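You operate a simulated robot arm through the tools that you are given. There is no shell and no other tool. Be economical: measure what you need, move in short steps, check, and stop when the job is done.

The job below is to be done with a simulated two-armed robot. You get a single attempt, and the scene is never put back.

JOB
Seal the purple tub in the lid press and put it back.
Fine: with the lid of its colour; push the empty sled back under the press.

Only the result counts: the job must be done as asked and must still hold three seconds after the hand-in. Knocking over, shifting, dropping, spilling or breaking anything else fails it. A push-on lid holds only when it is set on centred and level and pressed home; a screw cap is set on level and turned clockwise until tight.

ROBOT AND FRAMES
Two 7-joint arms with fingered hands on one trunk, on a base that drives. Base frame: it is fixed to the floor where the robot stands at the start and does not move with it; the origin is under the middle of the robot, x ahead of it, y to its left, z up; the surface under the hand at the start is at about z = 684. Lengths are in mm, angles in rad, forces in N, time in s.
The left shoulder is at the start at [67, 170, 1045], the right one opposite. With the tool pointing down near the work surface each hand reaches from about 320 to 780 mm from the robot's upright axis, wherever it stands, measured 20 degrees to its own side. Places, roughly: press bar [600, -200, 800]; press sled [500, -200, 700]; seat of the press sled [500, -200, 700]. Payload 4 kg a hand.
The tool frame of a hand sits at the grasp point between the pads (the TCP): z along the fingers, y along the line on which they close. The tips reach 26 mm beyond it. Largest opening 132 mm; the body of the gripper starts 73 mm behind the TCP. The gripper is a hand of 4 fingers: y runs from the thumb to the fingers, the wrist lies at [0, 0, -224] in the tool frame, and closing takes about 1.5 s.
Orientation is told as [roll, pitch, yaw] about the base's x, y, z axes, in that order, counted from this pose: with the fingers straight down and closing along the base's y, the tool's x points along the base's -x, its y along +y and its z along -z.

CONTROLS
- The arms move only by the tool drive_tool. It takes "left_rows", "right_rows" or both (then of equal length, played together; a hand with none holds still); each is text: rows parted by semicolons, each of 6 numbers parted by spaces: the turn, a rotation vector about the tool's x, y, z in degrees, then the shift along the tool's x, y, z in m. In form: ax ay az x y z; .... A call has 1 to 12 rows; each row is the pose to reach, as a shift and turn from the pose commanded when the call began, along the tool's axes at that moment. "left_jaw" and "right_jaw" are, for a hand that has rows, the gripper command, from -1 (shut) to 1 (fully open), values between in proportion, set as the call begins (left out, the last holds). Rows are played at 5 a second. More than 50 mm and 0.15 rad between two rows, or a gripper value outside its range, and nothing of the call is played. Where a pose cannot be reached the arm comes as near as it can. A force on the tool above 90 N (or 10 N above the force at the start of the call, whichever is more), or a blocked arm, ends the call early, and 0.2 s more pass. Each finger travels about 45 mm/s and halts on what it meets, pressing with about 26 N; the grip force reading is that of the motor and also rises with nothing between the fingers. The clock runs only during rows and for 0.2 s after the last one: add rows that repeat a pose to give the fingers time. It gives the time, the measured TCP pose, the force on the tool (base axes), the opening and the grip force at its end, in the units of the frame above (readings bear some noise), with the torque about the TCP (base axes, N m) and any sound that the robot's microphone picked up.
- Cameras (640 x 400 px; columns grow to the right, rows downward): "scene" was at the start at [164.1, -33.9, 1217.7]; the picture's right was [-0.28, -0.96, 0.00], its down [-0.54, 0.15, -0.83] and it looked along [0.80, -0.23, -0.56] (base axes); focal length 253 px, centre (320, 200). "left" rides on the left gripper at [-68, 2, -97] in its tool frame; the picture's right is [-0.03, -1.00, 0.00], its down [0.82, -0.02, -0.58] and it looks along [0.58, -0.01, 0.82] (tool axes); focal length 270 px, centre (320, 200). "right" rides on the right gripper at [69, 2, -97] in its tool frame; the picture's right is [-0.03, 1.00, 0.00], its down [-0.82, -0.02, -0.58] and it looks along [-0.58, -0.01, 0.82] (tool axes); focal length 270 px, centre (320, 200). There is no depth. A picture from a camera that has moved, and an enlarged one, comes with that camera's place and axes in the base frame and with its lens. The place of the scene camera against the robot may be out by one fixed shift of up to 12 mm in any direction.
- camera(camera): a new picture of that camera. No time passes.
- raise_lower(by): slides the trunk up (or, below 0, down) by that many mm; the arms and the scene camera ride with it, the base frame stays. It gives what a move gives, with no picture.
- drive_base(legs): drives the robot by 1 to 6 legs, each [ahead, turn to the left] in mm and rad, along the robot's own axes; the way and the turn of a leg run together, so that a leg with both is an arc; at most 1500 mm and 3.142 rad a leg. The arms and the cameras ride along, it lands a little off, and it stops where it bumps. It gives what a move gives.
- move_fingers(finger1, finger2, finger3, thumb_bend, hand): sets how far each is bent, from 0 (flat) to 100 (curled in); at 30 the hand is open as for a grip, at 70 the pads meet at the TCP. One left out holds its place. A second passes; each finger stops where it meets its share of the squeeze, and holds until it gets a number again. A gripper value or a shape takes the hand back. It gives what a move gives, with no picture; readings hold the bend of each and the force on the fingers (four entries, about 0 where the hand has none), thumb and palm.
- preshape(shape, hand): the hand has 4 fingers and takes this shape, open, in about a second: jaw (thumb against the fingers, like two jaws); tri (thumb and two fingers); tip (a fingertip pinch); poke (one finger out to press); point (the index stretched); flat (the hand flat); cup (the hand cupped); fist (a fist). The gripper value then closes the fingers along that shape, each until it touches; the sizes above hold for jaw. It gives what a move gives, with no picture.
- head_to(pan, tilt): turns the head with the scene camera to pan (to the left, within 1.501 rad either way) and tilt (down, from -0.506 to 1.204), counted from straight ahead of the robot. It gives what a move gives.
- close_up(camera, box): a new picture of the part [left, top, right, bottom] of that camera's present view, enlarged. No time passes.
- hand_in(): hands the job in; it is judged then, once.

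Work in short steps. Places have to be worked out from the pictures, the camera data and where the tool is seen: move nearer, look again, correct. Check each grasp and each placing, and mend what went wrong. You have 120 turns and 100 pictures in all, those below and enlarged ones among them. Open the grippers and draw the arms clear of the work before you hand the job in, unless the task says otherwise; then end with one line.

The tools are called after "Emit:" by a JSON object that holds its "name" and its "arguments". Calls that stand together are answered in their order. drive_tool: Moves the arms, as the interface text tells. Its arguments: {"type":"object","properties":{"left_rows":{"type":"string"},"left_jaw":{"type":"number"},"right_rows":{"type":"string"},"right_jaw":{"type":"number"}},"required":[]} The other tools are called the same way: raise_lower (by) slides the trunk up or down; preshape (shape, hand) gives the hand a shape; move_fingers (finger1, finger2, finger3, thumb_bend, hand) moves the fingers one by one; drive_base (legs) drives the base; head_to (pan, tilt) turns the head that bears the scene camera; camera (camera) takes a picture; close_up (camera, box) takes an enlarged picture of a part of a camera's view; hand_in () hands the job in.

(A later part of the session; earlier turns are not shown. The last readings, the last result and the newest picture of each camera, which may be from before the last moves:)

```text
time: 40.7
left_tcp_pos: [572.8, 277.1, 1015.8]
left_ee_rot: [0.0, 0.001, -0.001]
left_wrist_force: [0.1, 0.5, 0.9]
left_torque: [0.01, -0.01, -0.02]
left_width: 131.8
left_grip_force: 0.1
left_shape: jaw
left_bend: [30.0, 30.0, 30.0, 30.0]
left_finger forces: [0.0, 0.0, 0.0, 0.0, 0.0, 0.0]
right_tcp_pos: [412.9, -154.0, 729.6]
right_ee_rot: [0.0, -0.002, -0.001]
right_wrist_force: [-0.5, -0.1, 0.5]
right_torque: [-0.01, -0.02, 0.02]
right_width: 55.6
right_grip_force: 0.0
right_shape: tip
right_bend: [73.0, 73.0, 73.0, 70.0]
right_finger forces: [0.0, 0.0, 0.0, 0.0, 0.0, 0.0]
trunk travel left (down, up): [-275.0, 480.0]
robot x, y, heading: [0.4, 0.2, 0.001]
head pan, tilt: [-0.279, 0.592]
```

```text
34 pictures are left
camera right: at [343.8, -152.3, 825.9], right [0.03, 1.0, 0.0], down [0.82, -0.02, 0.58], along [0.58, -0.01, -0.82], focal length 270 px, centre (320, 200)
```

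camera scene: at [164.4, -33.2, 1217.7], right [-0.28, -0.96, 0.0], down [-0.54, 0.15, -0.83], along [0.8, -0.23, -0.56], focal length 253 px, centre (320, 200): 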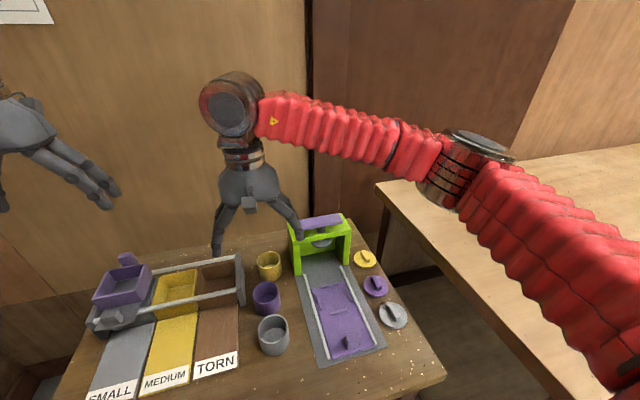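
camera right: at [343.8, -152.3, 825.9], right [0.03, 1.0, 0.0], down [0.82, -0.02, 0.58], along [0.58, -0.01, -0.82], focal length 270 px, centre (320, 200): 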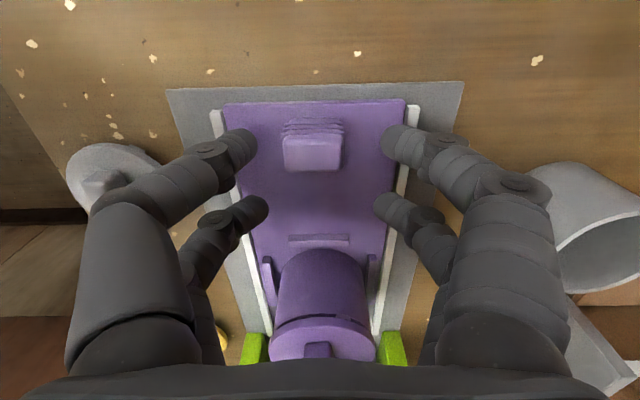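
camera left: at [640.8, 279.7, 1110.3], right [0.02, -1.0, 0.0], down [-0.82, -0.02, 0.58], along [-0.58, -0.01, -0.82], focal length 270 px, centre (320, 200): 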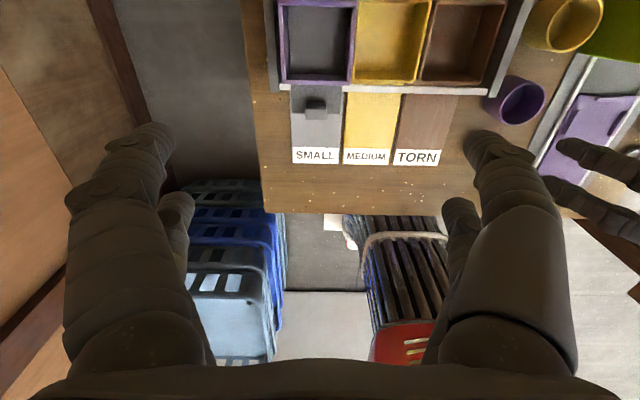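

Knob sits slightly to −y; I shift 3 mm, lower 2 mm and close.

Emit:
{"name": "drive_tool", "arguments": {"right_rows": "0 0 0 0 -0.003 0.002; 0 0 0 0 -0.003 0.002"}}

Emit:
{"name": "drive_tool", "arguments": {"right_rows": "0 0 0 0 0 0; 0 0 0 0 0 0; 0 0 0 0 0 0; 0 0 0 0 0 0; 0 0 0 0 0 0; 0 0 0 0 0 0; 0 0 0 0 0 0", "right_jaw": -1}}

Emit:
{"name": "camera", "arguments": {"camera": "right"}}

```text
time: 41.3
left_tcp_pos: [571.9, 275.7, 1015.7]
left_ee_rot: [-0.001, 0.001, 0.0]
left_wrist_force: [-0.4, 0.3, -0.3]
left_torque: [-0.01, -0.01, 0.01]
left_width: 131.9
left_grip_force: 0.0
left_shape: jaw
left_bend: [30.0, 30.0, 30.0, 30.0]
left_finger forces: [0.1, 0.0, 0.1, 0.1, 0.0, 0.0]
right_tcp_pos: [412.1, -158.7, 726.8]
right_ee_rot: [0.0, 0.001, 0.001]
right_wrist_force: [0.2, -0.2, 0.6]
right_torque: [0.01, -0.03, -0.01]
right_width: 55.4
right_grip_force: 0.1
right_shape: tip
right_bend: [73.0, 73.0, 73.0, 70.0]
right_finger forces: [0.1, 0.0, 0.0, 0.0, 0.1, 0.2]
trunk travel left (down, up): [-275.0, 480.0]
robot x, y, heading: [2.1, 1.5, 0.001]
head pan, tilt: [-0.279, 0.592]
```

```text
time: 42.9
left_tcp_pos: [573.2, 276.2, 1015.1]
left_ee_rot: [0.001, 0.002, 0.0]
left_wrist_force: [0.2, 0.5, -1.1]
left_torque: [0.0, -0.01, 0.0]
left_width: 132.1
left_grip_force: 0.0
left_shape: jaw
left_bend: [30.0, 30.0, 30.0, 30.0]
left_finger forces: [0.1, 0.0, 0.0, 0.1, 0.1, 0.1]
right_tcp_pos: [411.1, -157.9, 726.6]
right_ee_rot: [0.0, 0.003, -0.001]
right_wrist_force: [0.4, 0.1, -3.1]
right_torque: [-0.02, -0.02, 0.02]
right_width: 8.2
right_grip_force: 26.2
right_shape: tip
right_bend: [73.0, 60.0, 60.0, 70.0]
right_finger forces: [22.6, 0.0, 0.0, 0.0, 22.7, 0.0]
trunk travel left (down, up): [-275.0, 480.0]
robot x, y, heading: [1.7, -1.3, 0.005]
head pan, tilt: [-0.279, 0.592]
```

```text
33 pictures are left
camera right: at [343.7, -155.5, 824.1], right [0.03, 1.0, 0.0], down [0.82, -0.02, 0.58], along [0.58, -0.01, -0.82], focal length 270 px, centre (320, 200)
```

right: 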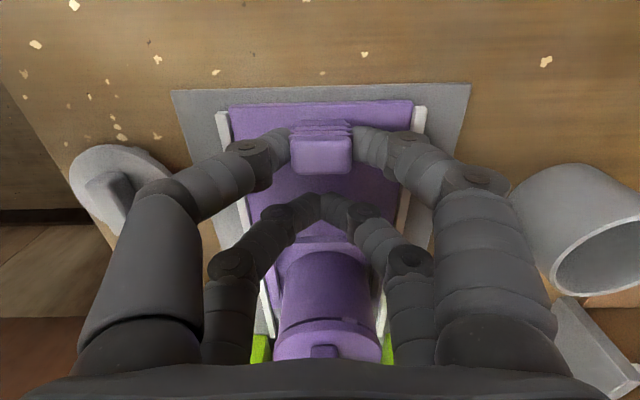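

Firm grip on the knob (23 N). I push the sled 60 mm toward the press slowly.

Emit:
{"name": "drive_tool", "arguments": {"right_rows": "0 0 0 -0.004 0 0; 0 0 0 -0.01 0 0; 0 0 0 -0.016 0 0; 0 0 0 -0.022 0 0; 0 0 0 -0.028 0 0; 0 0 0 -0.034 0 0; 0 0 0 -0.04 0 0; 0 0 0 -0.046 0 0; 0 0 0 -0.052 0 0; 0 0 0 -0.057 0 0; 0 0 0 -0.06 0 0; 0 0 0 -0.06 0 0"}}

Emit:
{"name": "camera", "arguments": {"camera": "right"}}

Emit:
{"name": "close_up", "arguments": {"camera": "scene", "box": [270, 200, 390, 350]}}

```text
time: 45.5
left_tcp_pos: [573.8, 276.2, 1015.4]
left_ee_rot: [0.001, 0.002, 0.001]
left_wrist_force: [0.2, 0.6, 0.1]
left_torque: [0.02, 0.04, -0.01]
left_width: 132.1
left_grip_force: 0.1
left_shape: jaw
left_bend: [30.0, 30.0, 30.0, 30.0]
left_finger forces: [0.0, 0.0, 0.0, 0.0, 0.0, 0.0]
right_tcp_pos: [471.4, -157.8, 726.4]
right_ee_rot: [0.0, 0.001, 0.0]
right_wrist_force: [-0.7, -1.0, -5.6]
right_torque: [-0.02, -0.05, 0.0]
right_width: 8.2
right_grip_force: 25.9
right_shape: tip
right_bend: [73.0, 60.0, 60.0, 70.0]
right_finger forces: [23.2, 0.0, 0.1, 0.1, 23.8, 0.1]
trunk travel left (down, up): [-275.0, 480.0]
robot x, y, heading: [-0.3, 1.5, 0.003]
head pan, tilt: [-0.279, 0.592]
```

```text
32 pictures are left
camera right: at [403.9, -155.5, 824.2], right [0.03, 1.0, 0.0], down [0.82, -0.02, 0.58], along [0.58, -0.02, -0.82], focal length 270 px, centre (320, 200)
```

right: 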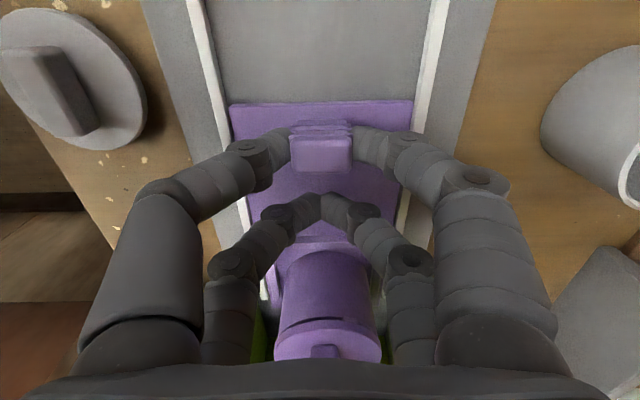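

```text
2.67 times, centred on (330, 275) of scene
camera zoom: at [164.4, -34.0, 1217.7], right [-0.28, -0.96, 0.0], down [-0.54, 0.15, -0.83], along [0.8, -0.23, -0.56], focal length 674 px, centre (293, 0)
```

zoom: 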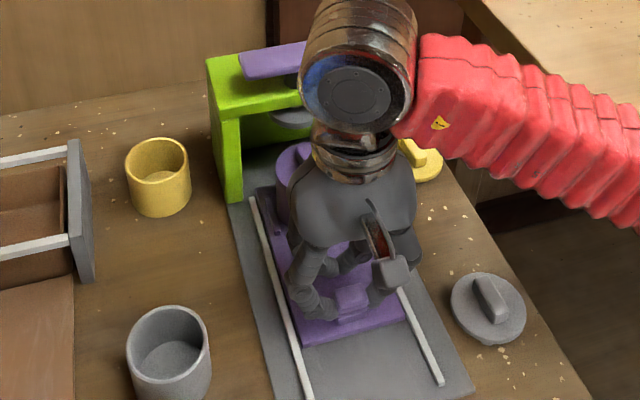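

Sled follows smoothly. Push another 35 mm, then check.

Emit:
{"name": "drive_tool", "arguments": {"right_rows": "0 0 0 -0.004 0 0; 0 0 0 -0.008 0 0; 0 0 0 -0.012 0 0; 0 0 0 -0.016 0 0; 0 0 0 -0.02 0 0; 0 0 0 -0.024 0 0; 0 0 0 -0.028 0 0; 0 0 0 -0.032 0 0; 0 0 0 -0.035 0 0; 0 0 0 -0.035 0 0"}}

Emit:
{"name": "close_up", "arguments": {"camera": "scene", "box": [270, 200, 390, 320]}}

```text
time: 47.7
left_tcp_pos: [572.2, 275.9, 1015.5]
left_ee_rot: [-0.001, 0.003, -0.001]
left_wrist_force: [-0.1, -0.5, -0.9]
left_torque: [-0.02, 0.0, 0.01]
left_width: 131.6
left_grip_force: 0.1
left_shape: jaw
left_bend: [30.0, 30.0, 30.0, 30.0]
left_finger forces: [0.1, 0.1, 0.1, 0.1, 0.0, 0.0]
right_tcp_pos: [506.3, -157.4, 726.9]
right_ee_rot: [0.001, 0.003, 0.001]
right_wrist_force: [-0.5, 0.1, -5.7]
right_torque: [-0.04, -0.09, 0.01]
right_width: 8.1
right_grip_force: 26.2
right_shape: tip
right_bend: [73.0, 60.0, 60.0, 70.0]
right_finger forces: [24.0, 0.0, 0.0, 0.0, 24.1, 0.0]
trunk travel left (down, up): [-275.0, 480.0]
robot x, y, heading: [0.6, -2.8, -0.0]
head pan, tilt: [-0.279, 0.592]
```

```text
3.33 times, centred on (330, 260) of scene
camera zoom: at [164.4, -34.0, 1217.7], right [-0.28, -0.96, 0.0], down [-0.54, 0.15, -0.83], along [0.8, -0.23, -0.56], focal length 843 px, centre (287, 0)
```

zoom: 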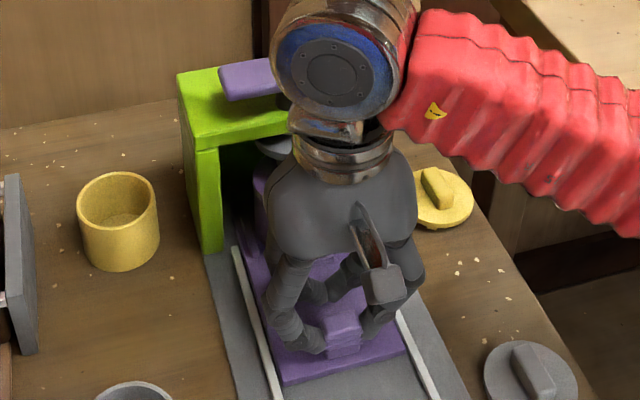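

Continue in small steps toward the end stop, watching force.

Emit:
{"name": "drive_tool", "arguments": {"right_rows": "0 0 0 -0.003 0 0; 0 0 0 -0.006 0 0; 0 0 0 -0.009 0 0; 0 0 0 -0.012 0 0; 0 0 0 -0.012 0 0"}}

```text
time: 48.9
left_tcp_pos: [573.7, 275.8, 1015.2]
left_ee_rot: [0.001, 0.0, 0.001]
left_wrist_force: [0.4, -0.2, 0.1]
left_torque: [0.04, 0.0, 0.04]
left_width: 132.1
left_grip_force: 0.1
left_shape: jaw
left_bend: [30.0, 30.0, 30.0, 30.0]
left_finger forces: [0.1, 0.1, 0.1, 0.0, 0.0, 0.0]
right_tcp_pos: [519.7, -157.1, 727.6]
right_ee_rot: [0.001, 0.001, 0.001]
right_wrist_force: [-1.3, -0.8, -8.2]
right_torque: [-0.01, -0.15, 0.0]
right_width: 8.2
right_grip_force: 26.5
right_shape: tip
right_bend: [73.0, 60.0, 60.0, 70.0]
right_finger forces: [23.1, 0.0, 0.0, 0.0, 23.8, 0.1]
trunk travel left (down, up): [-275.0, 480.0]
robot x, y, heading: [-2.3, 2.8, -0.0]
head pan, tilt: [-0.279, 0.592]
```

No stop yet (107 mm travelled). Continue 8 mm, easing down 1 mm.

Emit:
{"name": "drive_tool", "arguments": {"right_rows": "0 0 0 -0.002 0 0.001; 0 0 0 -0.004 0 0.001; 0 0 0 -0.006 0 0.001; 0 0 0 -0.008 0 0.001; 0 0 0 -0.008 0 0.001"}}

Emit:
{"name": "close_up", "arguments": {"camera": "left", "box": [480, 0, 640, 120]}}

```text
time: 50.1
left_tcp_pos: [569.9, 277.2, 1016.9]
left_ee_rot: [0.001, -0.001, -0.002]
left_wrist_force: [-0.1, -0.2, -0.6]
left_torque: [-0.02, 0.0, 0.01]
left_width: 131.8
left_grip_force: 0.0
left_shape: jaw
left_bend: [30.0, 30.0, 30.0, 30.0]
left_finger forces: [0.0, 0.1, 0.1, 0.1, 0.1, 0.1]
right_tcp_pos: [524.4, -157.8, 727.5]
right_ee_rot: [-0.001, 0.003, 0.001]
right_wrist_force: [-24.2, -4.2, -2.6]
right_torque: [-0.11, 0.4, 0.2]
right_width: 8.5
right_grip_force: 26.2
right_shape: tip
right_bend: [73.0, 60.0, 60.0, 70.0]
right_finger forces: [22.4, 0.0, 0.0, 0.0, 26.6, 0.0]
trunk travel left (down, up): [-275.0, 480.0]
robot x, y, heading: [2.4, -1.8, -0.0]
head pan, tilt: [-0.279, 0.592]
```

```text
3.33 times, centred on (560, 60) of left
camera zoom: at [638.8, 278.4, 1111.9], right [0.03, -1.0, 0.0], down [-0.82, -0.02, 0.58], along [-0.58, -0.01, -0.82], focal length 901 px, centre (-480, 667)
```

zoom: 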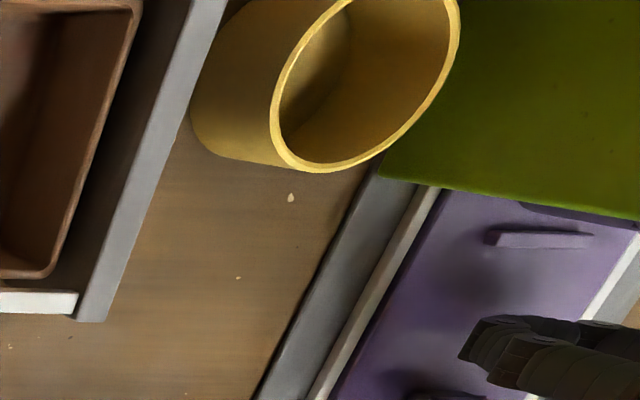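

Stop reached (24 N, ~113 mm travel). I release the knob, lift, and back off to look at the tub under the stamp.

Emit:
{"name": "drive_tool", "arguments": {"right_rows": "0 0 0 0.003 0 0; 0 0 0 0.003 0 0; 0 0 0 0.003 0 0; 0 0 0 0.003 0 0; 0 0 0 0.003 0 0; 0 0 0 0.003 0 -0.03; 0 0 0 0.02 0 -0.07; 0 0 0 0.06 -0.03 -0.1; 0 0 0 0.1 -0.07 -0.13; 0 0 0 0.1 -0.11 -0.15; 0 0 0 0.1 -0.11 -0.15", "right_jaw": -0.15}}

Emit:
{"name": "close_up", "arguments": {"camera": "scene", "box": [275, 200, 365, 320]}}

```text
refused: row 8 steps farther than a row can; nothing moved
```

```text
3.33 times, centred on (320, 260) of scene
camera zoom: at [162.0, -34.3, 1218.0], right [-0.28, -0.96, 0.0], down [-0.54, 0.15, -0.83], along [0.8, -0.23, -0.56], focal length 843 px, centre (320, 0)
```

zoom: 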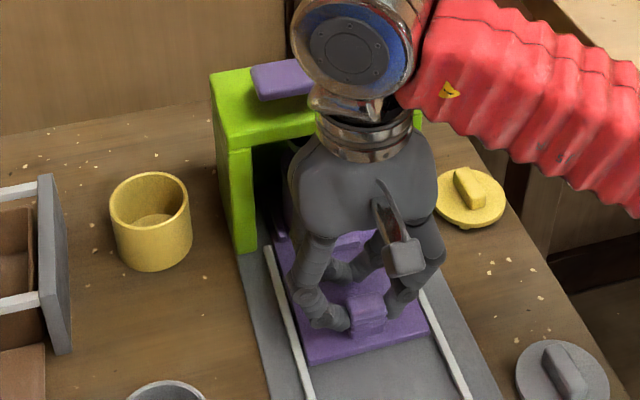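

Row step was too long; I redo with smaller steps.

Emit:
{"name": "drive_tool", "arguments": {"right_rows": "0 0 0 0.003 0 0; 0 0 0 0.003 0 0; 0 0 0 0.003 0 0; 0 0 0 0.003 0 0; 0 0 0 0.003 0 0; 0 0 0 0.003 0 -0.03; 0 0 0 0.01 0 -0.07; 0 0 0 0.035 -0.015 -0.1; 0 0 0 0.06 -0.04 -0.13; 0 0 0 0.08 -0.07 -0.15; 0 0 0 0.09 -0.11 -0.15; 0 0 0 0.09 -0.11 -0.15", "right_jaw": -0.15}}

Emit:
{"name": "close_up", "arguments": {"camera": "scene", "box": [275, 200, 365, 320]}}

Emit:
{"name": "camera", "arguments": {"camera": "right"}}

```text
time: 52.7
left_tcp_pos: [572.7, 276.2, 1016.4]
left_ee_rot: [0.0, 0.002, 0.0]
left_wrist_force: [-0.3, 0.5, -0.3]
left_torque: [0.01, 0.02, -0.01]
left_width: 131.8
left_grip_force: 0.1
left_shape: jaw
left_bend: [30.0, 30.0, 30.0, 30.0]
left_finger forces: [0.0, 0.0, 0.1, 0.1, 0.0, 0.1]
right_tcp_pos: [436.4, -267.9, 878.0]
right_ee_rot: [-0.001, 0.003, 0.001]
right_wrist_force: [0.1, 0.3, -0.2]
right_torque: [0.05, 0.02, -0.02]
right_width: 55.8
right_grip_force: 0.1
right_shape: tip
right_bend: [73.0, 73.0, 73.0, 70.0]
right_finger forces: [0.0, 0.1, 0.0, 0.0, 0.1, 0.1]
trunk travel left (down, up): [-275.0, 480.0]
robot x, y, heading: [2.0, -0.0, 0.0]
head pan, tilt: [-0.279, 0.592]
```

```text
3.33 times, centred on (320, 260) of scene
camera zoom: at [164.3, -34.0, 1217.7], right [-0.27, -0.96, 0.0], down [-0.54, 0.15, -0.83], along [0.8, -0.23, -0.56], focal length 843 px, centre (320, 0)
```

zoom: 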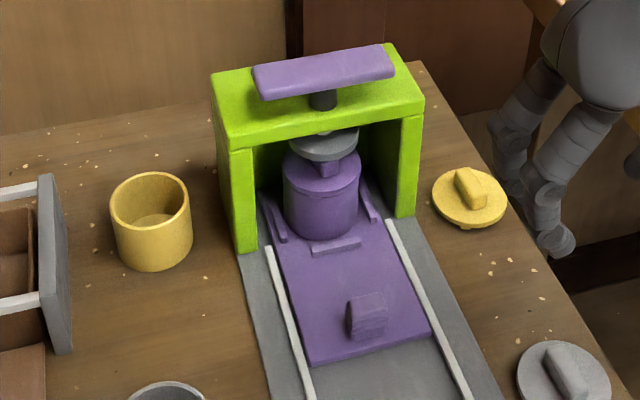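

```text
26 pictures are left
camera right: at [368.2, -265.6, 975.2], right [0.02, 1.0, 0.0], down [0.82, -0.02, 0.58], along [0.58, -0.01, -0.82], focal length 270 px, centre (320, 200)
```

right: 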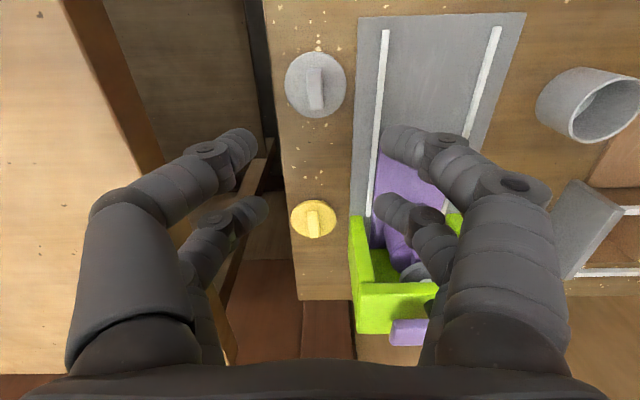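

Tub sits right under the stamp. Next I make a fist and move above the press bar (≈[615,-158], top z≈840).

Emit:
{"name": "preshape", "arguments": {"hand": "right", "shape": "fist"}}

Emit:
{"name": "drive_tool", "arguments": {"right_rows": "0 0 0 0 0 -0.04; 0 0 0 0 0 -0.08; 0 0 0 -0.035 0.022 -0.08; 0 0 0 -0.07 0.044 -0.08; 0 0 0 -0.105 0.066 -0.08; 0 0 0 -0.14 0.088 -0.08; 0 0 0 -0.179 0.11 -0.08; 0 0 0 -0.179 0.11 -0.08"}}

Emit:
{"name": "camera", "arguments": {"camera": "right"}}

Emit:
{"name": "close_up", "arguments": {"camera": "scene", "box": [250, 120, 400, 280]}}

```text
time: 53.6
left_tcp_pos: [573.8, 276.0, 1015.1]
left_ee_rot: [0.001, 0.001, 0.002]
left_wrist_force: [-0.6, 0.9, 0.8]
left_torque: [-0.02, 0.0, -0.01]
left_width: 131.9
left_grip_force: 0.0
left_shape: jaw
left_bend: [30.0, 30.0, 30.0, 30.0]
left_finger forces: [0.0, 0.0, 0.0, 0.1, 0.0, 0.0]
right_tcp_pos: [435.9, -266.6, 877.9]
right_ee_rot: [-0.001, 0.002, 0.002]
right_wrist_force: [1.1, 0.3, 0.3]
right_torque: [0.0, -0.02, -0.02]
right_width: 0.1
right_grip_force: 0.0
right_shape: fist
right_bend: [100.0, 100.0, 100.0, 53.0]
right_finger forces: [0.0, 0.1, 0.0, 0.1, 0.0, 0.0]
trunk travel left (down, up): [-275.0, 480.0]
robot x, y, heading: [0.5, -0.3, -0.0]
head pan, tilt: [-0.279, 0.592]
```

```text
time: 55.4
left_tcp_pos: [574.6, 276.7, 1016.8]
left_ee_rot: [-0.001, -0.001, -0.001]
left_wrist_force: [0.3, -0.1, -0.1]
left_torque: [0.02, -0.03, 0.01]
left_width: 131.9
left_grip_force: 0.0
left_shape: jaw
left_bend: [30.0, 30.0, 30.0, 30.0]
left_finger forces: [0.0, 0.0, 0.0, 0.1, 0.0, 0.0]
right_tcp_pos: [615.2, -158.2, 960.0]
right_ee_rot: [0.002, 0.001, 0.002]
right_wrist_force: [0.4, 0.0, -0.1]
right_torque: [0.0, -0.01, 0.0]
right_width: 0.1
right_grip_force: 0.0
right_shape: fist
right_bend: [100.0, 100.0, 100.0, 53.0]
right_finger forces: [0.0, 0.1, 0.0, 0.1, 0.0, 0.0]
trunk travel left (down, up): [-275.0, 480.0]
robot x, y, heading: [1.8, 1.7, -0.002]
head pan, tilt: [-0.279, 0.592]
```

```text
25 pictures are left
camera right: at [547.2, -155.6, 1056.5], right [0.03, 1.0, 0.0], down [0.82, -0.02, 0.58], along [0.58, -0.01, -0.82], focal length 270 px, centre (320, 200)
```

right: 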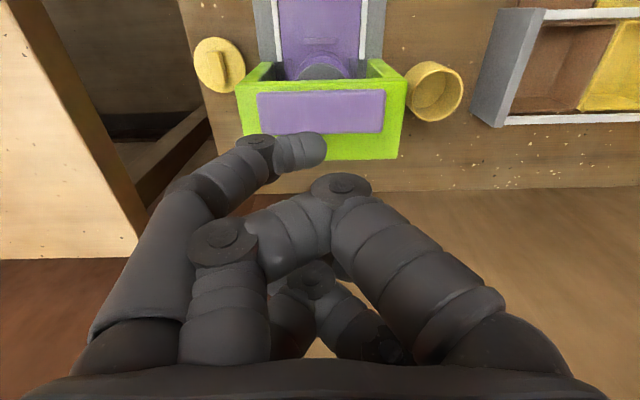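

```text
2.50 times, centred on (325, 200) of scene
camera zoom: at [164.0, -33.9, 1217.8], right [-0.28, -0.96, 0.0], down [-0.54, 0.15, -0.83], along [0.8, -0.23, -0.56], focal length 632 px, centre (308, 200)
```

zoom: 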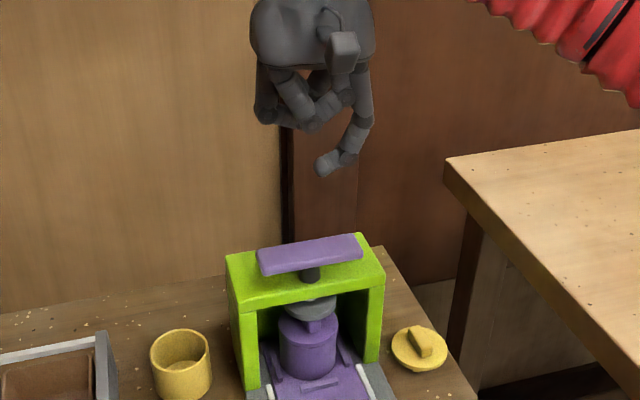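

Bar: centre ≈[615,-155.5], 34×100 mm. The fist's thumb sticks out; I curl it in too.

Emit:
{"name": "move_fingers", "arguments": {"hand": "right", "finger1": 100, "finger2": 100, "finger3": 100, "thumb_bend": 100}}

Emit:
{"name": "close_up", "arguments": {"camera": "scene", "box": [280, 110, 380, 250]}}

```text
time: 56.4
left_tcp_pos: [573.8, 275.5, 1016.7]
left_ee_rot: [0.001, 0.002, 0.001]
left_wrist_force: [-0.2, -0.1, -0.1]
left_torque: [0.0, 0.0, -0.01]
left_width: 131.7
left_grip_force: 0.1
left_shape: jaw
left_bend: [30.0, 30.0, 30.0, 30.0]
left_finger forces: [0.0, 0.1, 0.0, 0.1, 0.0, 0.0]
right_tcp_pos: [614.3, -157.8, 958.9]
right_ee_rot: [0.001, 0.001, -0.002]
right_wrist_force: [-0.9, -0.3, 0.3]
right_torque: [0.02, -0.01, -0.04]
right_width: 40.2
right_grip_force: 0.0
right_shape: fingers
right_bend: [100.0, 90.0, 100.0, 94.0]
right_finger forces: [0.0, 0.1, 0.0, 0.1, 0.0, 0.0]
trunk travel left (down, up): [-275.0, 480.0]
robot x, y, heading: [2.4, 2.4, -0.003]
head pan, tilt: [-0.279, 0.592]
```

```text
2.86 times, centred on (330, 180) of scene
camera zoom: at [164.2, -33.9, 1217.7], right [-0.28, -0.96, 0.0], down [-0.54, 0.15, -0.83], along [0.8, -0.23, -0.56], focal length 723 px, centre (291, 257)
```

zoom: 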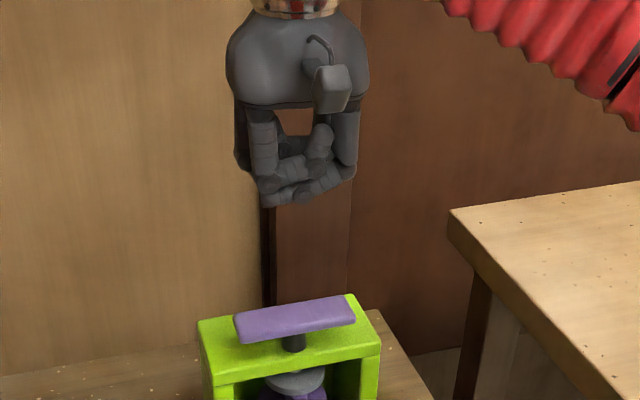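

Compact fist. I descend to near the bar, then feel for contact.

Emit:
{"name": "drive_tool", "arguments": {"right_rows": "0 0 0 0 0.001 0.03; 0 0 0 0 0.002 0.06; 0 0 0 0 0.002 0.085; 0 0 0 0 0.002 0.1; 0 0 0 0 0.002 0.1"}}

Emit:
{"name": "close_up", "arguments": {"camera": "scene", "box": [280, 140, 380, 280]}}

```text
time: 57.6
left_tcp_pos: [573.2, 277.5, 1015.8]
left_ee_rot: [0.001, 0.002, -0.001]
left_wrist_force: [0.7, 0.1, -0.4]
left_torque: [0.0, 0.02, -0.01]
left_width: 132.0
left_grip_force: 0.0
left_shape: jaw
left_bend: [30.0, 30.0, 30.0, 30.0]
left_finger forces: [0.1, 0.0, 0.0, 0.1, 0.1, 0.0]
right_tcp_pos: [614.9, -154.0, 856.6]
right_ee_rot: [-0.002, -0.001, 0.0]
right_wrist_force: [0.1, -0.2, -0.7]
right_torque: [0.0, 0.03, -0.01]
right_width: 40.0
right_grip_force: 0.0
right_shape: fingers
right_bend: [100.0, 90.0, 100.0, 94.0]
right_finger forces: [0.0, 0.0, 0.0, 0.0, 0.0, 0.0]
trunk travel left (down, up): [-275.0, 480.0]
robot x, y, heading: [-0.1, -0.9, -0.001]
head pan, tilt: [-0.279, 0.592]
```

```text
2.86 times, centred on (330, 210) of scene
camera zoom: at [164.2, -33.8, 1217.7], right [-0.28, -0.96, 0.0], down [-0.54, 0.15, -0.83], along [0.8, -0.23, -0.56], focal length 723 px, centre (291, 171)
```

zoom: 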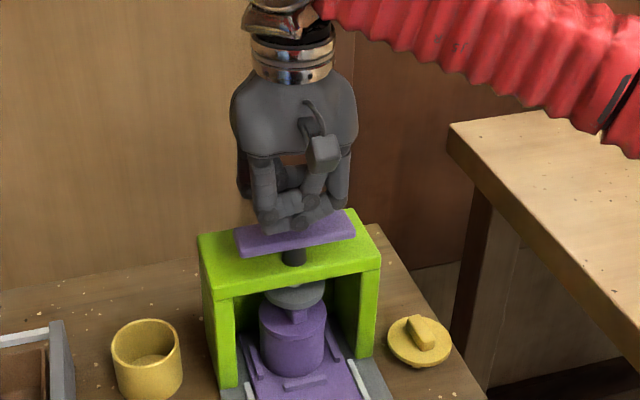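

Fist is a little above the bar. I press down in small rows.

Emit:
{"name": "drive_tool", "arguments": {"right_rows": "0 0 0 0 0 0.005; 0 0 0 0 0 0.01; 0 0 0 0 0 0.015; 0 0 0 0 0 0.02; 0 0 0 0 0 0.02"}}

```text
time: 58.8
left_tcp_pos: [572.9, 276.0, 1016.2]
left_ee_rot: [0.0, 0.002, -0.001]
left_wrist_force: [0.3, -1.0, 0.6]
left_torque: [0.02, 0.01, -0.02]
left_width: 132.0
left_grip_force: 0.0
left_shape: jaw
left_bend: [30.0, 30.0, 30.0, 30.0]
left_finger forces: [0.0, 0.0, 0.0, 0.1, 0.1, 0.0]
right_tcp_pos: [613.8, -155.5, 836.0]
right_ee_rot: [0.0, 0.002, -0.001]
right_wrist_force: [1.6, -0.2, 1.2]
right_torque: [0.03, -0.03, -0.04]
right_width: 39.8
right_grip_force: 0.1
right_shape: fingers
right_bend: [100.0, 90.0, 100.0, 94.0]
right_finger forces: [0.1, 0.0, 0.0, 0.1, 0.0, 0.0]
trunk travel left (down, up): [-275.0, 480.0]
robot x, y, heading: [0.1, -0.8, 0.002]
head pan, tilt: [-0.279, 0.592]
```

No contact yet; continue down.

Emit:
{"name": "drive_tool", "arguments": {"right_rows": "0 0 0 0 0 0.004; 0 0 0 0 0 0.008; 0 0 0 0 0 0.012; 0 0 0 0 0 0.015; 0 0 0 0 0 0.015"}}

Emit:
{"name": "close_up", "arguments": {"camera": "scene", "box": [290, 180, 370, 290]}}

```text
time: 60.0
left_tcp_pos: [572.1, 277.5, 1017.2]
left_ee_rot: [-0.001, 0.0, -0.002]
left_wrist_force: [-0.5, -0.8, 0.0]
left_torque: [0.04, -0.01, -0.01]
left_width: 131.9
left_grip_force: 0.1
left_shape: jaw
left_bend: [30.0, 30.0, 30.0, 30.0]
left_finger forces: [0.0, 0.0, 0.0, 0.0, 0.1, 0.0]
right_tcp_pos: [615.5, -154.5, 827.2]
right_ee_rot: [0.003, -0.01, -0.001]
right_wrist_force: [10.9, 2.0, 37.7]
right_torque: [0.1, -0.57, 0.01]
right_width: 39.8
right_grip_force: 23.1
right_shape: fingers
right_bend: [100.0, 91.0, 100.0, 94.0]
right_finger forces: [0.1, 45.2, 0.0, 0.0, 0.0, 0.1]
trunk travel left (down, up): [-275.0, 480.0]
robot x, y, heading: [0.3, -2.6, -0.0]
head pan, tilt: [-0.279, 0.592]
```

```text
3.64 times, centred on (330, 235) of scene
camera zoom: at [161.7, -33.1, 1218.5], right [-0.28, -0.96, 0.0], down [-0.53, 0.15, -0.83], along [0.8, -0.23, -0.56], focal length 920 px, centre (284, 73)
```

zoom: 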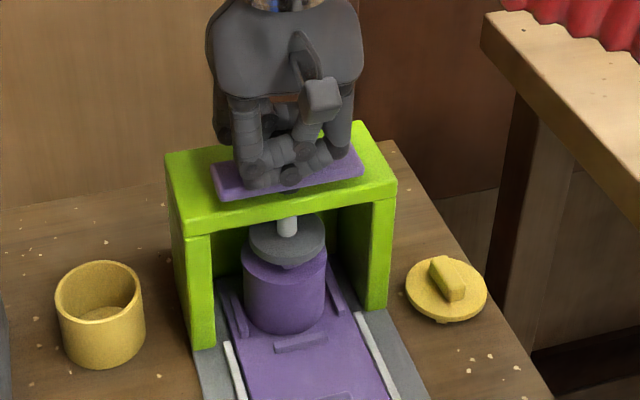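

The stamp has come down onto the lid at 38 N. I press further (guard 90 N).

Emit:
{"name": "drive_tool", "arguments": {"right_rows": "0 0 0 0 0 0.003; 0 0 0 0 0 0.006; 0 0 0 0 0 0.009; 0 0 0 0 0 0.012; 0 0 0 0 0 0.012"}}

Emit:
{"name": "close_up", "arguments": {"camera": "scene", "box": [305, 220, 365, 290]}}

```text
time: 61.2
left_tcp_pos: [567.2, 279.1, 1019.2]
left_ee_rot: [-0.002, -0.006, 0.001]
left_wrist_force: [-0.4, -0.4, 0.0]
left_torque: [0.0, 0.0, 0.0]
left_width: 132.0
left_grip_force: 0.1
left_shape: jaw
left_bend: [30.0, 30.0, 30.0, 30.0]
left_finger forces: [0.0, 0.1, 0.0, 0.0, 0.1, 0.0]
right_tcp_pos: [615.6, -151.9, 825.4]
right_ee_rot: [0.009, -0.024, -0.003]
right_wrist_force: [0.4, 0.7, 74.1]
right_torque: [0.18, -0.98, 0.13]
right_width: 39.9
right_grip_force: 37.5
right_shape: fingers
right_bend: [100.0, 91.0, 100.0, 94.0]
right_finger forces: [0.0, 74.5, 0.1, 0.1, 0.0, 0.0]
trunk travel left (down, up): [-275.0, 480.0]
robot x, y, heading: [0.3, -3.9, 0.002]
head pan, tilt: [-0.279, 0.592]
```

```text
5.71 times, centred on (335, 255) of scene
camera zoom: at [157.0, -32.5, 1219.2], right [-0.28, -0.96, 0.0], down [-0.53, 0.15, -0.83], along [0.8, -0.23, -0.55], focal length 1445 px, centre (234, -114)
```

zoom: 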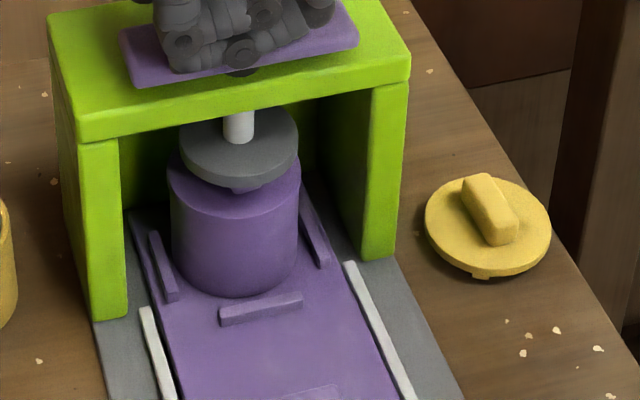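

74 N so far, no click reported. Press on a little more.

Emit:
{"name": "drive_tool", "arguments": {"right_rows": "0 0 0 0 0 0.002; 0 0 0 0 0 0.004; 0 0 0 0 0 0.006; 0 0 0 0 0 0.008; 0 0 0 0 0 0.008"}}

```text
time: 62.0
left_tcp_pos: [573.3, 276.6, 1014.2]
left_ee_rot: [0.0, 0.002, 0.0]
left_wrist_force: [0.4, -0.1, 0.6]
left_torque: [0.01, 0.06, 0.01]
left_width: 131.8
left_grip_force: 0.0
left_shape: jaw
left_bend: [30.0, 30.0, 30.0, 30.0]
left_finger forces: [0.1, 0.0, 0.0, 0.1, 0.0, 0.1]
right_tcp_pos: [621.9, -152.5, 823.9]
right_ee_rot: [0.017, -0.031, -0.001]
right_wrist_force: [-3.8, -3.8, 38.0]
right_torque: [0.36, 0.76, 0.1]
right_width: 39.7
right_grip_force: 20.7
right_shape: fingers
right_bend: [100.0, 90.0, 100.0, 95.0]
right_finger forces: [0.0, 0.0, 0.0, 0.1, 41.8, 0.0]
trunk travel left (down, up): [-275.0, 480.0]
robot x, y, heading: [-0.8, 0.2, -0.004]
head pan, tilt: [-0.279, 0.592]
stopped in row 4 (right hand): the force on the tool passed its limit at 91 N (the readings are from after the stop); the commanded pose is now the measured one
```

Peak of 91 N reached. I lift the hand and inspect whether the lid went home.

Emit:
{"name": "drive_tool", "arguments": {"right_rows": "0 0 0 0 0 -0.02; 0 0 0 0 0 -0.05; 0 0 0 0 0 -0.09; 0 0 0 0 0 -0.12; 0 0 0 0 0 -0.12"}}

Emit:
{"name": "close_up", "arguments": {"camera": "scene", "box": [305, 220, 365, 290]}}

```text
time: 63.2
left_tcp_pos: [573.2, 276.4, 1016.5]
left_ee_rot: [0.001, 0.001, -0.002]
left_wrist_force: [0.3, -0.5, 0.2]
left_torque: [0.0, 0.02, -0.01]
left_width: 131.8
left_grip_force: 0.0
left_shape: jaw
left_bend: [30.0, 30.0, 30.0, 30.0]
left_finger forces: [0.0, 0.0, 0.0, 0.1, 0.0, 0.1]
right_tcp_pos: [617.4, -153.3, 938.2]
right_ee_rot: [0.012, -0.023, -0.002]
right_wrist_force: [-0.8, -0.4, 0.1]
right_torque: [0.01, 0.0, -0.02]
right_width: 39.6
right_grip_force: 0.1
right_shape: fingers
right_bend: [100.0, 90.0, 100.0, 94.0]
right_finger forces: [0.0, 0.0, 0.1, 0.0, 0.0, 0.1]
trunk travel left (down, up): [-275.0, 480.0]
robot x, y, heading: [0.4, 0.8, 0.0]
head pan, tilt: [-0.279, 0.592]
```

```text
5.71 times, centred on (335, 255) of scene
camera zoom: at [164.4, -33.9, 1217.6], right [-0.28, -0.96, 0.0], down [-0.54, 0.15, -0.83], along [0.8, -0.23, -0.56], focal length 1445 px, centre (234, -114)
```

zoom: 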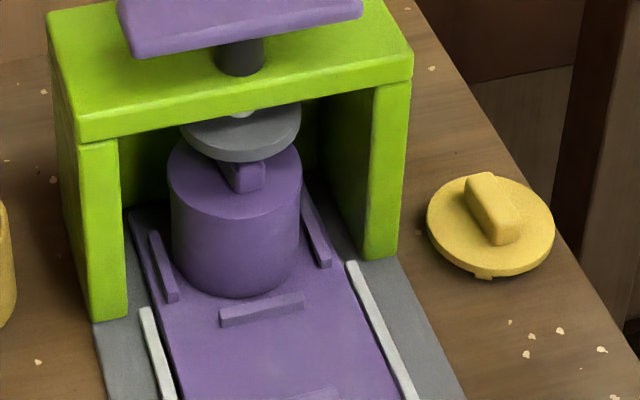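

The lid now sits flush on the tub. I level the hand, reopen in tip shape, and go back above the knob (TCP ≈[521,-157.5]).

Emit:
{"name": "preshape", "arguments": {"hand": "right", "shape": "tip"}}

Emit:
{"name": "drive_tool", "arguments": {"right_rows": "0.7 1.3 0 0.02 -0.001 0; 0.7 1.3 0 0.05 -0.002 0.005; 0.7 1.3 0 0.08 -0.003 0.03; 0.7 1.3 0 0.097 -0.004 0.058; 0.7 1.3 0 0.097 -0.004 0.058; 0.7 1.3 0 0.097 -0.004 0.058; 0.7 1.3 0 0.097 -0.004 0.058", "right_jaw": -0.15}}

Emit:
{"name": "camera", "arguments": {"camera": "right"}}

```text
time: 64.1
left_tcp_pos: [572.7, 276.9, 1016.9]
left_ee_rot: [-0.001, 0.001, 0.0]
left_wrist_force: [1.0, -0.1, 0.6]
left_torque: [0.0, 0.0, 0.04]
left_width: 132.1
left_grip_force: 0.0
left_shape: jaw
left_bend: [30.0, 30.0, 30.0, 30.0]
left_finger forces: [0.0, 0.1, 0.1, 0.0, 0.1, 0.0]
right_tcp_pos: [617.7, -154.5, 939.5]
right_ee_rot: [0.012, -0.023, -0.001]
right_wrist_force: [-0.1, -0.1, -0.6]
right_torque: [0.01, 0.0, 0.0]
right_width: 131.8
right_grip_force: 0.0
right_shape: tip
right_bend: [30.0, 30.0, 30.0, 30.0]
right_finger forces: [0.0, 0.0, 0.0, 0.0, 0.1, 0.1]
trunk travel left (down, up): [-275.0, 480.0]
robot x, y, heading: [-1.0, 0.1, 0.001]
head pan, tilt: [-0.279, 0.592]
```

```text
time: 65.7
left_tcp_pos: [572.1, 276.6, 1016.5]
left_ee_rot: [0.001, 0.003, 0.0]
left_wrist_force: [-0.6, -0.1, -0.5]
left_torque: [0.0, -0.02, 0.0]
left_width: 131.8
left_grip_force: 0.1
left_shape: jaw
left_bend: [30.0, 30.0, 30.0, 30.0]
left_finger forces: [0.1, 0.1, 0.1, 0.0, 0.1, 0.1]
right_tcp_pos: [522.3, -160.3, 878.7]
right_ee_rot: [0.0, -0.001, -0.001]
right_wrist_force: [-0.7, -1.1, 0.0]
right_torque: [0.02, 0.0, 0.01]
right_width: 56.4
right_grip_force: 0.0
right_shape: tip
right_bend: [73.0, 73.0, 73.0, 70.0]
right_finger forces: [0.0, 0.0, 0.1, 0.0, 0.0, 0.0]
trunk travel left (down, up): [-275.0, 480.0]
robot x, y, heading: [2.3, 0.3, -0.002]
head pan, tilt: [-0.279, 0.592]
```

```text
18 pictures are left
camera right: at [454.3, -156.8, 975.9], right [0.03, 1.0, 0.0], down [0.82, -0.02, 0.58], along [0.58, -0.02, -0.82], focal length 270 px, centre (320, 200)
```

right: 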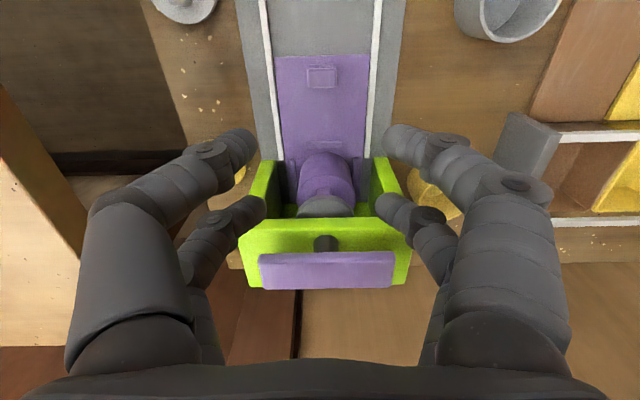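

Knob at ≈[504,-157], as expected. I descend and close on it.

Emit:
{"name": "drive_tool", "arguments": {"right_rows": "0 0 0 0 0.001 0.04; 0 0 0 0 0.0015 0.08; 0 0 0 0 0.0015 0.115; 0 0 0 0 0.0015 0.14; 0 0 0 0 0.0015 0.1515; 0 0 0 0 0.0015 0.1515"}}

Emit:
{"name": "drive_tool", "arguments": {"right_rows": "0 0 0 0 0 0; 0 0 0 0 0 0; 0 0 0 0 0 0; 0 0 0 0 0 0; 0 0 0 0 0 0; 0 0 0 0 0 0; 0 0 0 0 0 0", "right_jaw": -1}}

```text
time: 67.1
left_tcp_pos: [572.1, 276.6, 1016.4]
left_ee_rot: [-0.001, 0.004, 0.001]
left_wrist_force: [0.5, -0.1, -0.1]
left_torque: [-0.01, 0.01, -0.02]
left_width: 131.8
left_grip_force: 0.1
left_shape: jaw
left_bend: [30.0, 30.0, 30.0, 30.0]
left_finger forces: [0.0, 0.0, 0.0, 0.1, 0.0, 0.1]
right_tcp_pos: [524.8, -155.7, 728.5]
right_ee_rot: [0.0, 0.001, -0.001]
right_wrist_force: [0.2, -0.7, 0.7]
right_torque: [0.01, 0.0, -0.02]
right_width: 56.5
right_grip_force: 0.2
right_shape: tip
right_bend: [73.0, 73.0, 73.0, 70.0]
right_finger forces: [0.1, 0.1, 0.1, 0.1, 0.0, 0.0]
trunk travel left (down, up): [-275.0, 480.0]
robot x, y, heading: [5.1, -4.0, 0.004]
head pan, tilt: [-0.279, 0.592]
```

```text
time: 68.7
left_tcp_pos: [574.2, 275.5, 1016.6]
left_ee_rot: [0.0, 0.003, 0.003]
left_wrist_force: [0.0, -0.3, 1.0]
left_torque: [0.02, -0.01, -0.03]
left_width: 131.9
left_grip_force: 0.1
left_shape: jaw
left_bend: [30.0, 30.0, 30.0, 30.0]
left_finger forces: [0.0, 0.1, 0.1, 0.0, 0.1, 0.0]
right_tcp_pos: [523.7, -154.9, 727.7]
right_ee_rot: [-0.001, 0.001, -0.001]
right_wrist_force: [0.5, -0.5, -1.8]
right_torque: [-0.02, -0.03, 0.01]
right_width: 10.0
right_grip_force: 26.0
right_shape: tip
right_bend: [73.0, 61.0, 61.0, 70.0]
right_finger forces: [22.7, 0.0, 0.0, 0.0, 23.0, 0.0]
trunk travel left (down, up): [-275.0, 480.0]
robot x, y, heading: [-0.5, 1.2, 0.001]
head pan, tilt: [-0.279, 0.592]
```

Gripped. Pull the sled out 110 mm.

Emit:
{"name": "drive_tool", "arguments": {"right_rows": "0 0 0 0.005 0 0; 0 0 0 0.015 0 0; 0 0 0 0.026 0 0; 0 0 0 0.037 0 0; 0 0 0 0.048 0 0; 0 0 0 0.059 0 0; 0 0 0 0.07 0 0; 0 0 0 0.081 0 0; 0 0 0 0.092 0 0; 0 0 0 0.102 0 0; 0 0 0 0.109 0 0; 0 0 0 0.109 0 0"}}

Emit:
{"name": "camera", "arguments": {"camera": "right"}}

```text
time: 71.3
left_tcp_pos: [573.1, 275.9, 1015.8]
left_ee_rot: [-0.001, 0.001, -0.001]
left_wrist_force: [-0.7, 0.1, -0.2]
left_torque: [-0.01, 0.04, -0.01]
left_width: 132.0
left_grip_force: 0.0
left_shape: jaw
left_bend: [30.0, 30.0, 30.0, 30.0]
left_finger forces: [0.0, 0.1, 0.1, 0.0, 0.0, 0.1]
right_tcp_pos: [414.6, -156.0, 728.5]
right_ee_rot: [0.001, 0.0, -0.001]
right_wrist_force: [1.3, 0.4, -4.0]
right_torque: [0.03, -0.11, 0.0]
right_width: 9.6
right_grip_force: 25.8
right_shape: tip
right_bend: [73.0, 61.0, 61.0, 70.0]
right_finger forces: [23.9, 0.0, 0.0, 0.1, 23.3, 0.0]
trunk travel left (down, up): [-275.0, 480.0]
robot x, y, heading: [-0.6, 0.1, 0.0]
head pan, tilt: [-0.279, 0.592]
```

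```text
17 pictures are left
camera right: at [345.5, -153.7, 825.2], right [0.03, 1.0, 0.0], down [0.82, -0.02, 0.58], along [0.58, -0.02, -0.82], focal length 270 px, centre (320, 200)
```

right: 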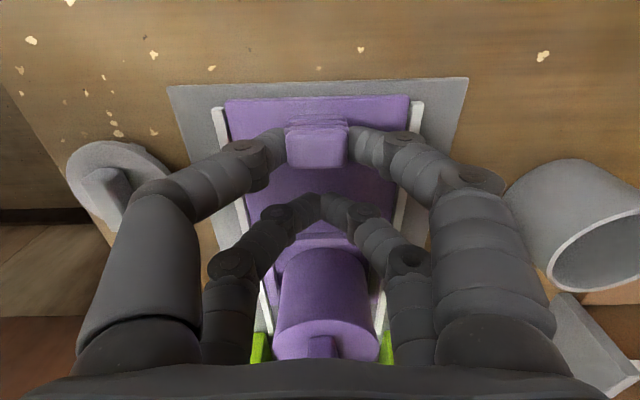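

Sled is back out. I release the knob, lift, and look at the tub while moving above it.

Emit:
{"name": "drive_tool", "arguments": {"right_rows": "0 0 0 0 0 0; 0 0 0 0 0 0; 0 0 0 0 0 0; 0 0 0 0 0 0; 0 0 0 0 0 -0.03; 0 0 0 0 0 -0.07; 0 0 0 0 0 -0.11; 0 0 0 -0.02 0 -0.15; 0 0 0 -0.055 0 -0.16; 0 0 0 -0.09 0 -0.16; 0 0 0 -0.09 0 -0.16", "right_jaw": -0.15}}

Emit:
{"name": "preshape", "arguments": {"hand": "right", "shape": "jaw"}}

Emit:
{"name": "close_up", "arguments": {"camera": "scene", "box": [305, 255, 365, 315]}}

Emit:
{"name": "camera", "arguments": {"camera": "right"}}

```text
time: 73.7
left_tcp_pos: [573.3, 276.4, 1015.9]
left_ee_rot: [0.001, 0.0, 0.0]
left_wrist_force: [-0.2, -0.1, 0.6]
left_torque: [-0.02, 0.02, 0.0]
left_width: 131.9
left_grip_force: 0.0
left_shape: jaw
left_bend: [30.0, 30.0, 30.0, 30.0]
left_finger forces: [0.0, 0.1, 0.0, 0.0, 0.0, 0.1]
right_tcp_pos: [502.7, -154.4, 886.8]
right_ee_rot: [-0.001, -0.002, -0.003]
right_wrist_force: [0.3, 0.0, -0.1]
right_torque: [-0.02, 0.02, 0.0]
right_width: 55.8
right_grip_force: 0.1
right_shape: tip
right_bend: [73.0, 73.0, 73.0, 70.0]
right_finger forces: [0.1, 0.0, 0.0, 0.0, 0.0, 0.1]
trunk travel left (down, up): [-275.0, 480.0]
robot x, y, heading: [1.0, -1.7, -0.002]
head pan, tilt: [-0.279, 0.592]
```

```text
time: 74.6
left_tcp_pos: [573.1, 276.5, 1015.8]
left_ee_rot: [0.001, 0.002, 0.0]
left_wrist_force: [-0.1, -0.4, 0.6]
left_torque: [0.0, 0.01, 0.0]
left_width: 132.0
left_grip_force: 0.1
left_shape: jaw
left_bend: [30.0, 30.0, 30.0, 30.0]
left_finger forces: [0.0, 0.1, 0.1, 0.0, 0.0, 0.1]
right_tcp_pos: [503.3, -156.3, 887.2]
right_ee_rot: [0.001, 0.0, -0.002]
right_wrist_force: [0.1, 0.7, 0.3]
right_torque: [0.0, -0.03, -0.01]
right_width: 131.7
right_grip_force: 0.0
right_shape: jaw
right_bend: [30.0, 30.0, 30.0, 30.0]
right_finger forces: [0.0, 0.0, 0.1, 0.0, 0.0, 0.0]
trunk travel left (down, up): [-275.0, 480.0]
robot x, y, heading: [-3.2, 4.8, -0.004]
head pan, tilt: [-0.279, 0.592]
```

```text
6.67 times, centred on (335, 285) of scene
camera zoom: at [164.2, -33.9, 1217.7], right [-0.28, -0.96, 0.0], down [-0.54, 0.15, -0.83], along [0.8, -0.23, -0.56], focal length 1686 px, centre (220, -367)
```

zoom: 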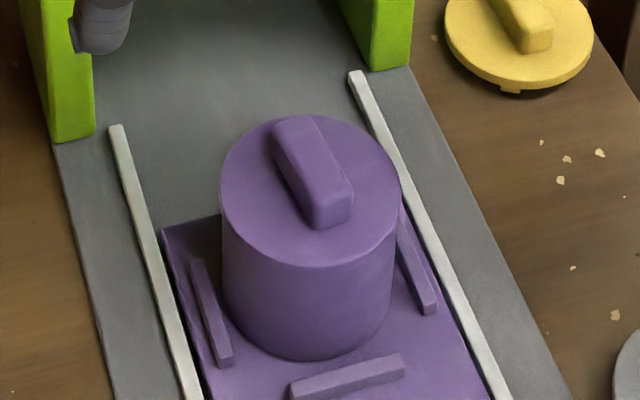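

```text
15 pictures are left
camera right: at [435.2, -153.9, 984.5], right [0.03, 1.0, 0.0], down [0.82, -0.02, 0.58], along [0.58, -0.02, -0.82], focal length 270 px, centre (320, 200)
```

right: 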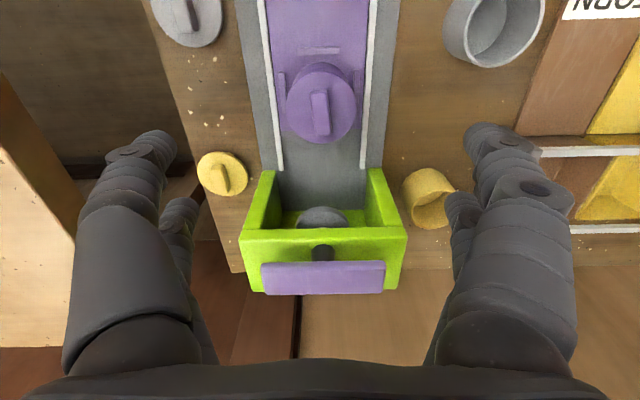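

Lid is flush and level on the tub. I yaw 35° with 76 mm opening and descend to just above the lid.

Emit:
{"name": "drive_tool", "arguments": {"right_rows": "0 0 -7 -0.001 0 0; 0 0 -14 -0.0015 0 0; 0 0 -21 -0.0015 0 0; 0 0 -28 -0.0015 0 0.02; 0 0 -35 -0.0015 0 0.05; 0 0 -35 -0.0015 0 0.08; 0 0 -35 -0.0015 0 0.08", "right_jaw": 0.15}}

Emit:
{"name": "camera", "arguments": {"camera": "right"}}

```text
time: 76.2
left_tcp_pos: [573.3, 275.5, 1015.9]
left_ee_rot: [0.001, 0.002, 0.001]
left_wrist_force: [-0.6, 0.3, -0.6]
left_torque: [0.02, 0.0, -0.01]
left_width: 132.2
left_grip_force: 0.0
left_shape: jaw
left_bend: [30.0, 30.0, 30.0, 30.0]
left_finger forces: [0.1, 0.1, 0.0, 0.1, 0.0, 0.0]
right_tcp_pos: [507.1, -155.9, 808.6]
right_ee_rot: [0.001, -0.002, 0.61]
right_wrist_force: [-0.4, -0.5, -0.9]
right_torque: [0.0, -0.02, 0.0]
right_width: 76.7
right_grip_force: 0.0
right_shape: jaw
right_bend: [72.0, 72.0, 72.0, 70.0]
right_finger forces: [0.0, 0.0, 0.0, 0.0, 0.1, 0.1]
trunk travel left (down, up): [-275.0, 480.0]
robot x, y, heading: [0.9, -2.0, 0.001]
head pan, tilt: [-0.279, 0.592]
```

```text
14 pictures are left
camera right: at [449.3, -194.3, 904.4], right [-0.55, 0.83, 0.0], down [0.68, 0.45, 0.58], along [0.48, 0.32, -0.82], focal length 270 px, centre (320, 200)
```

right: 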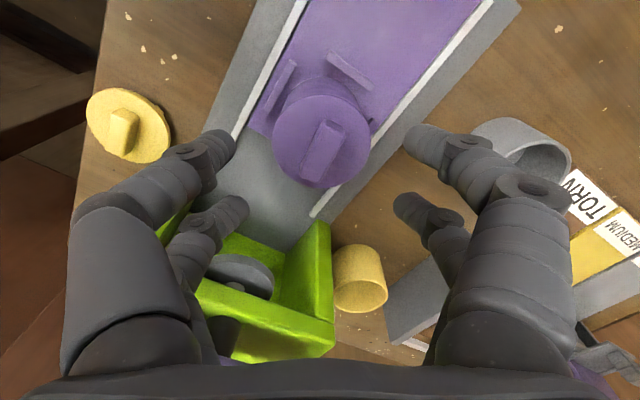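

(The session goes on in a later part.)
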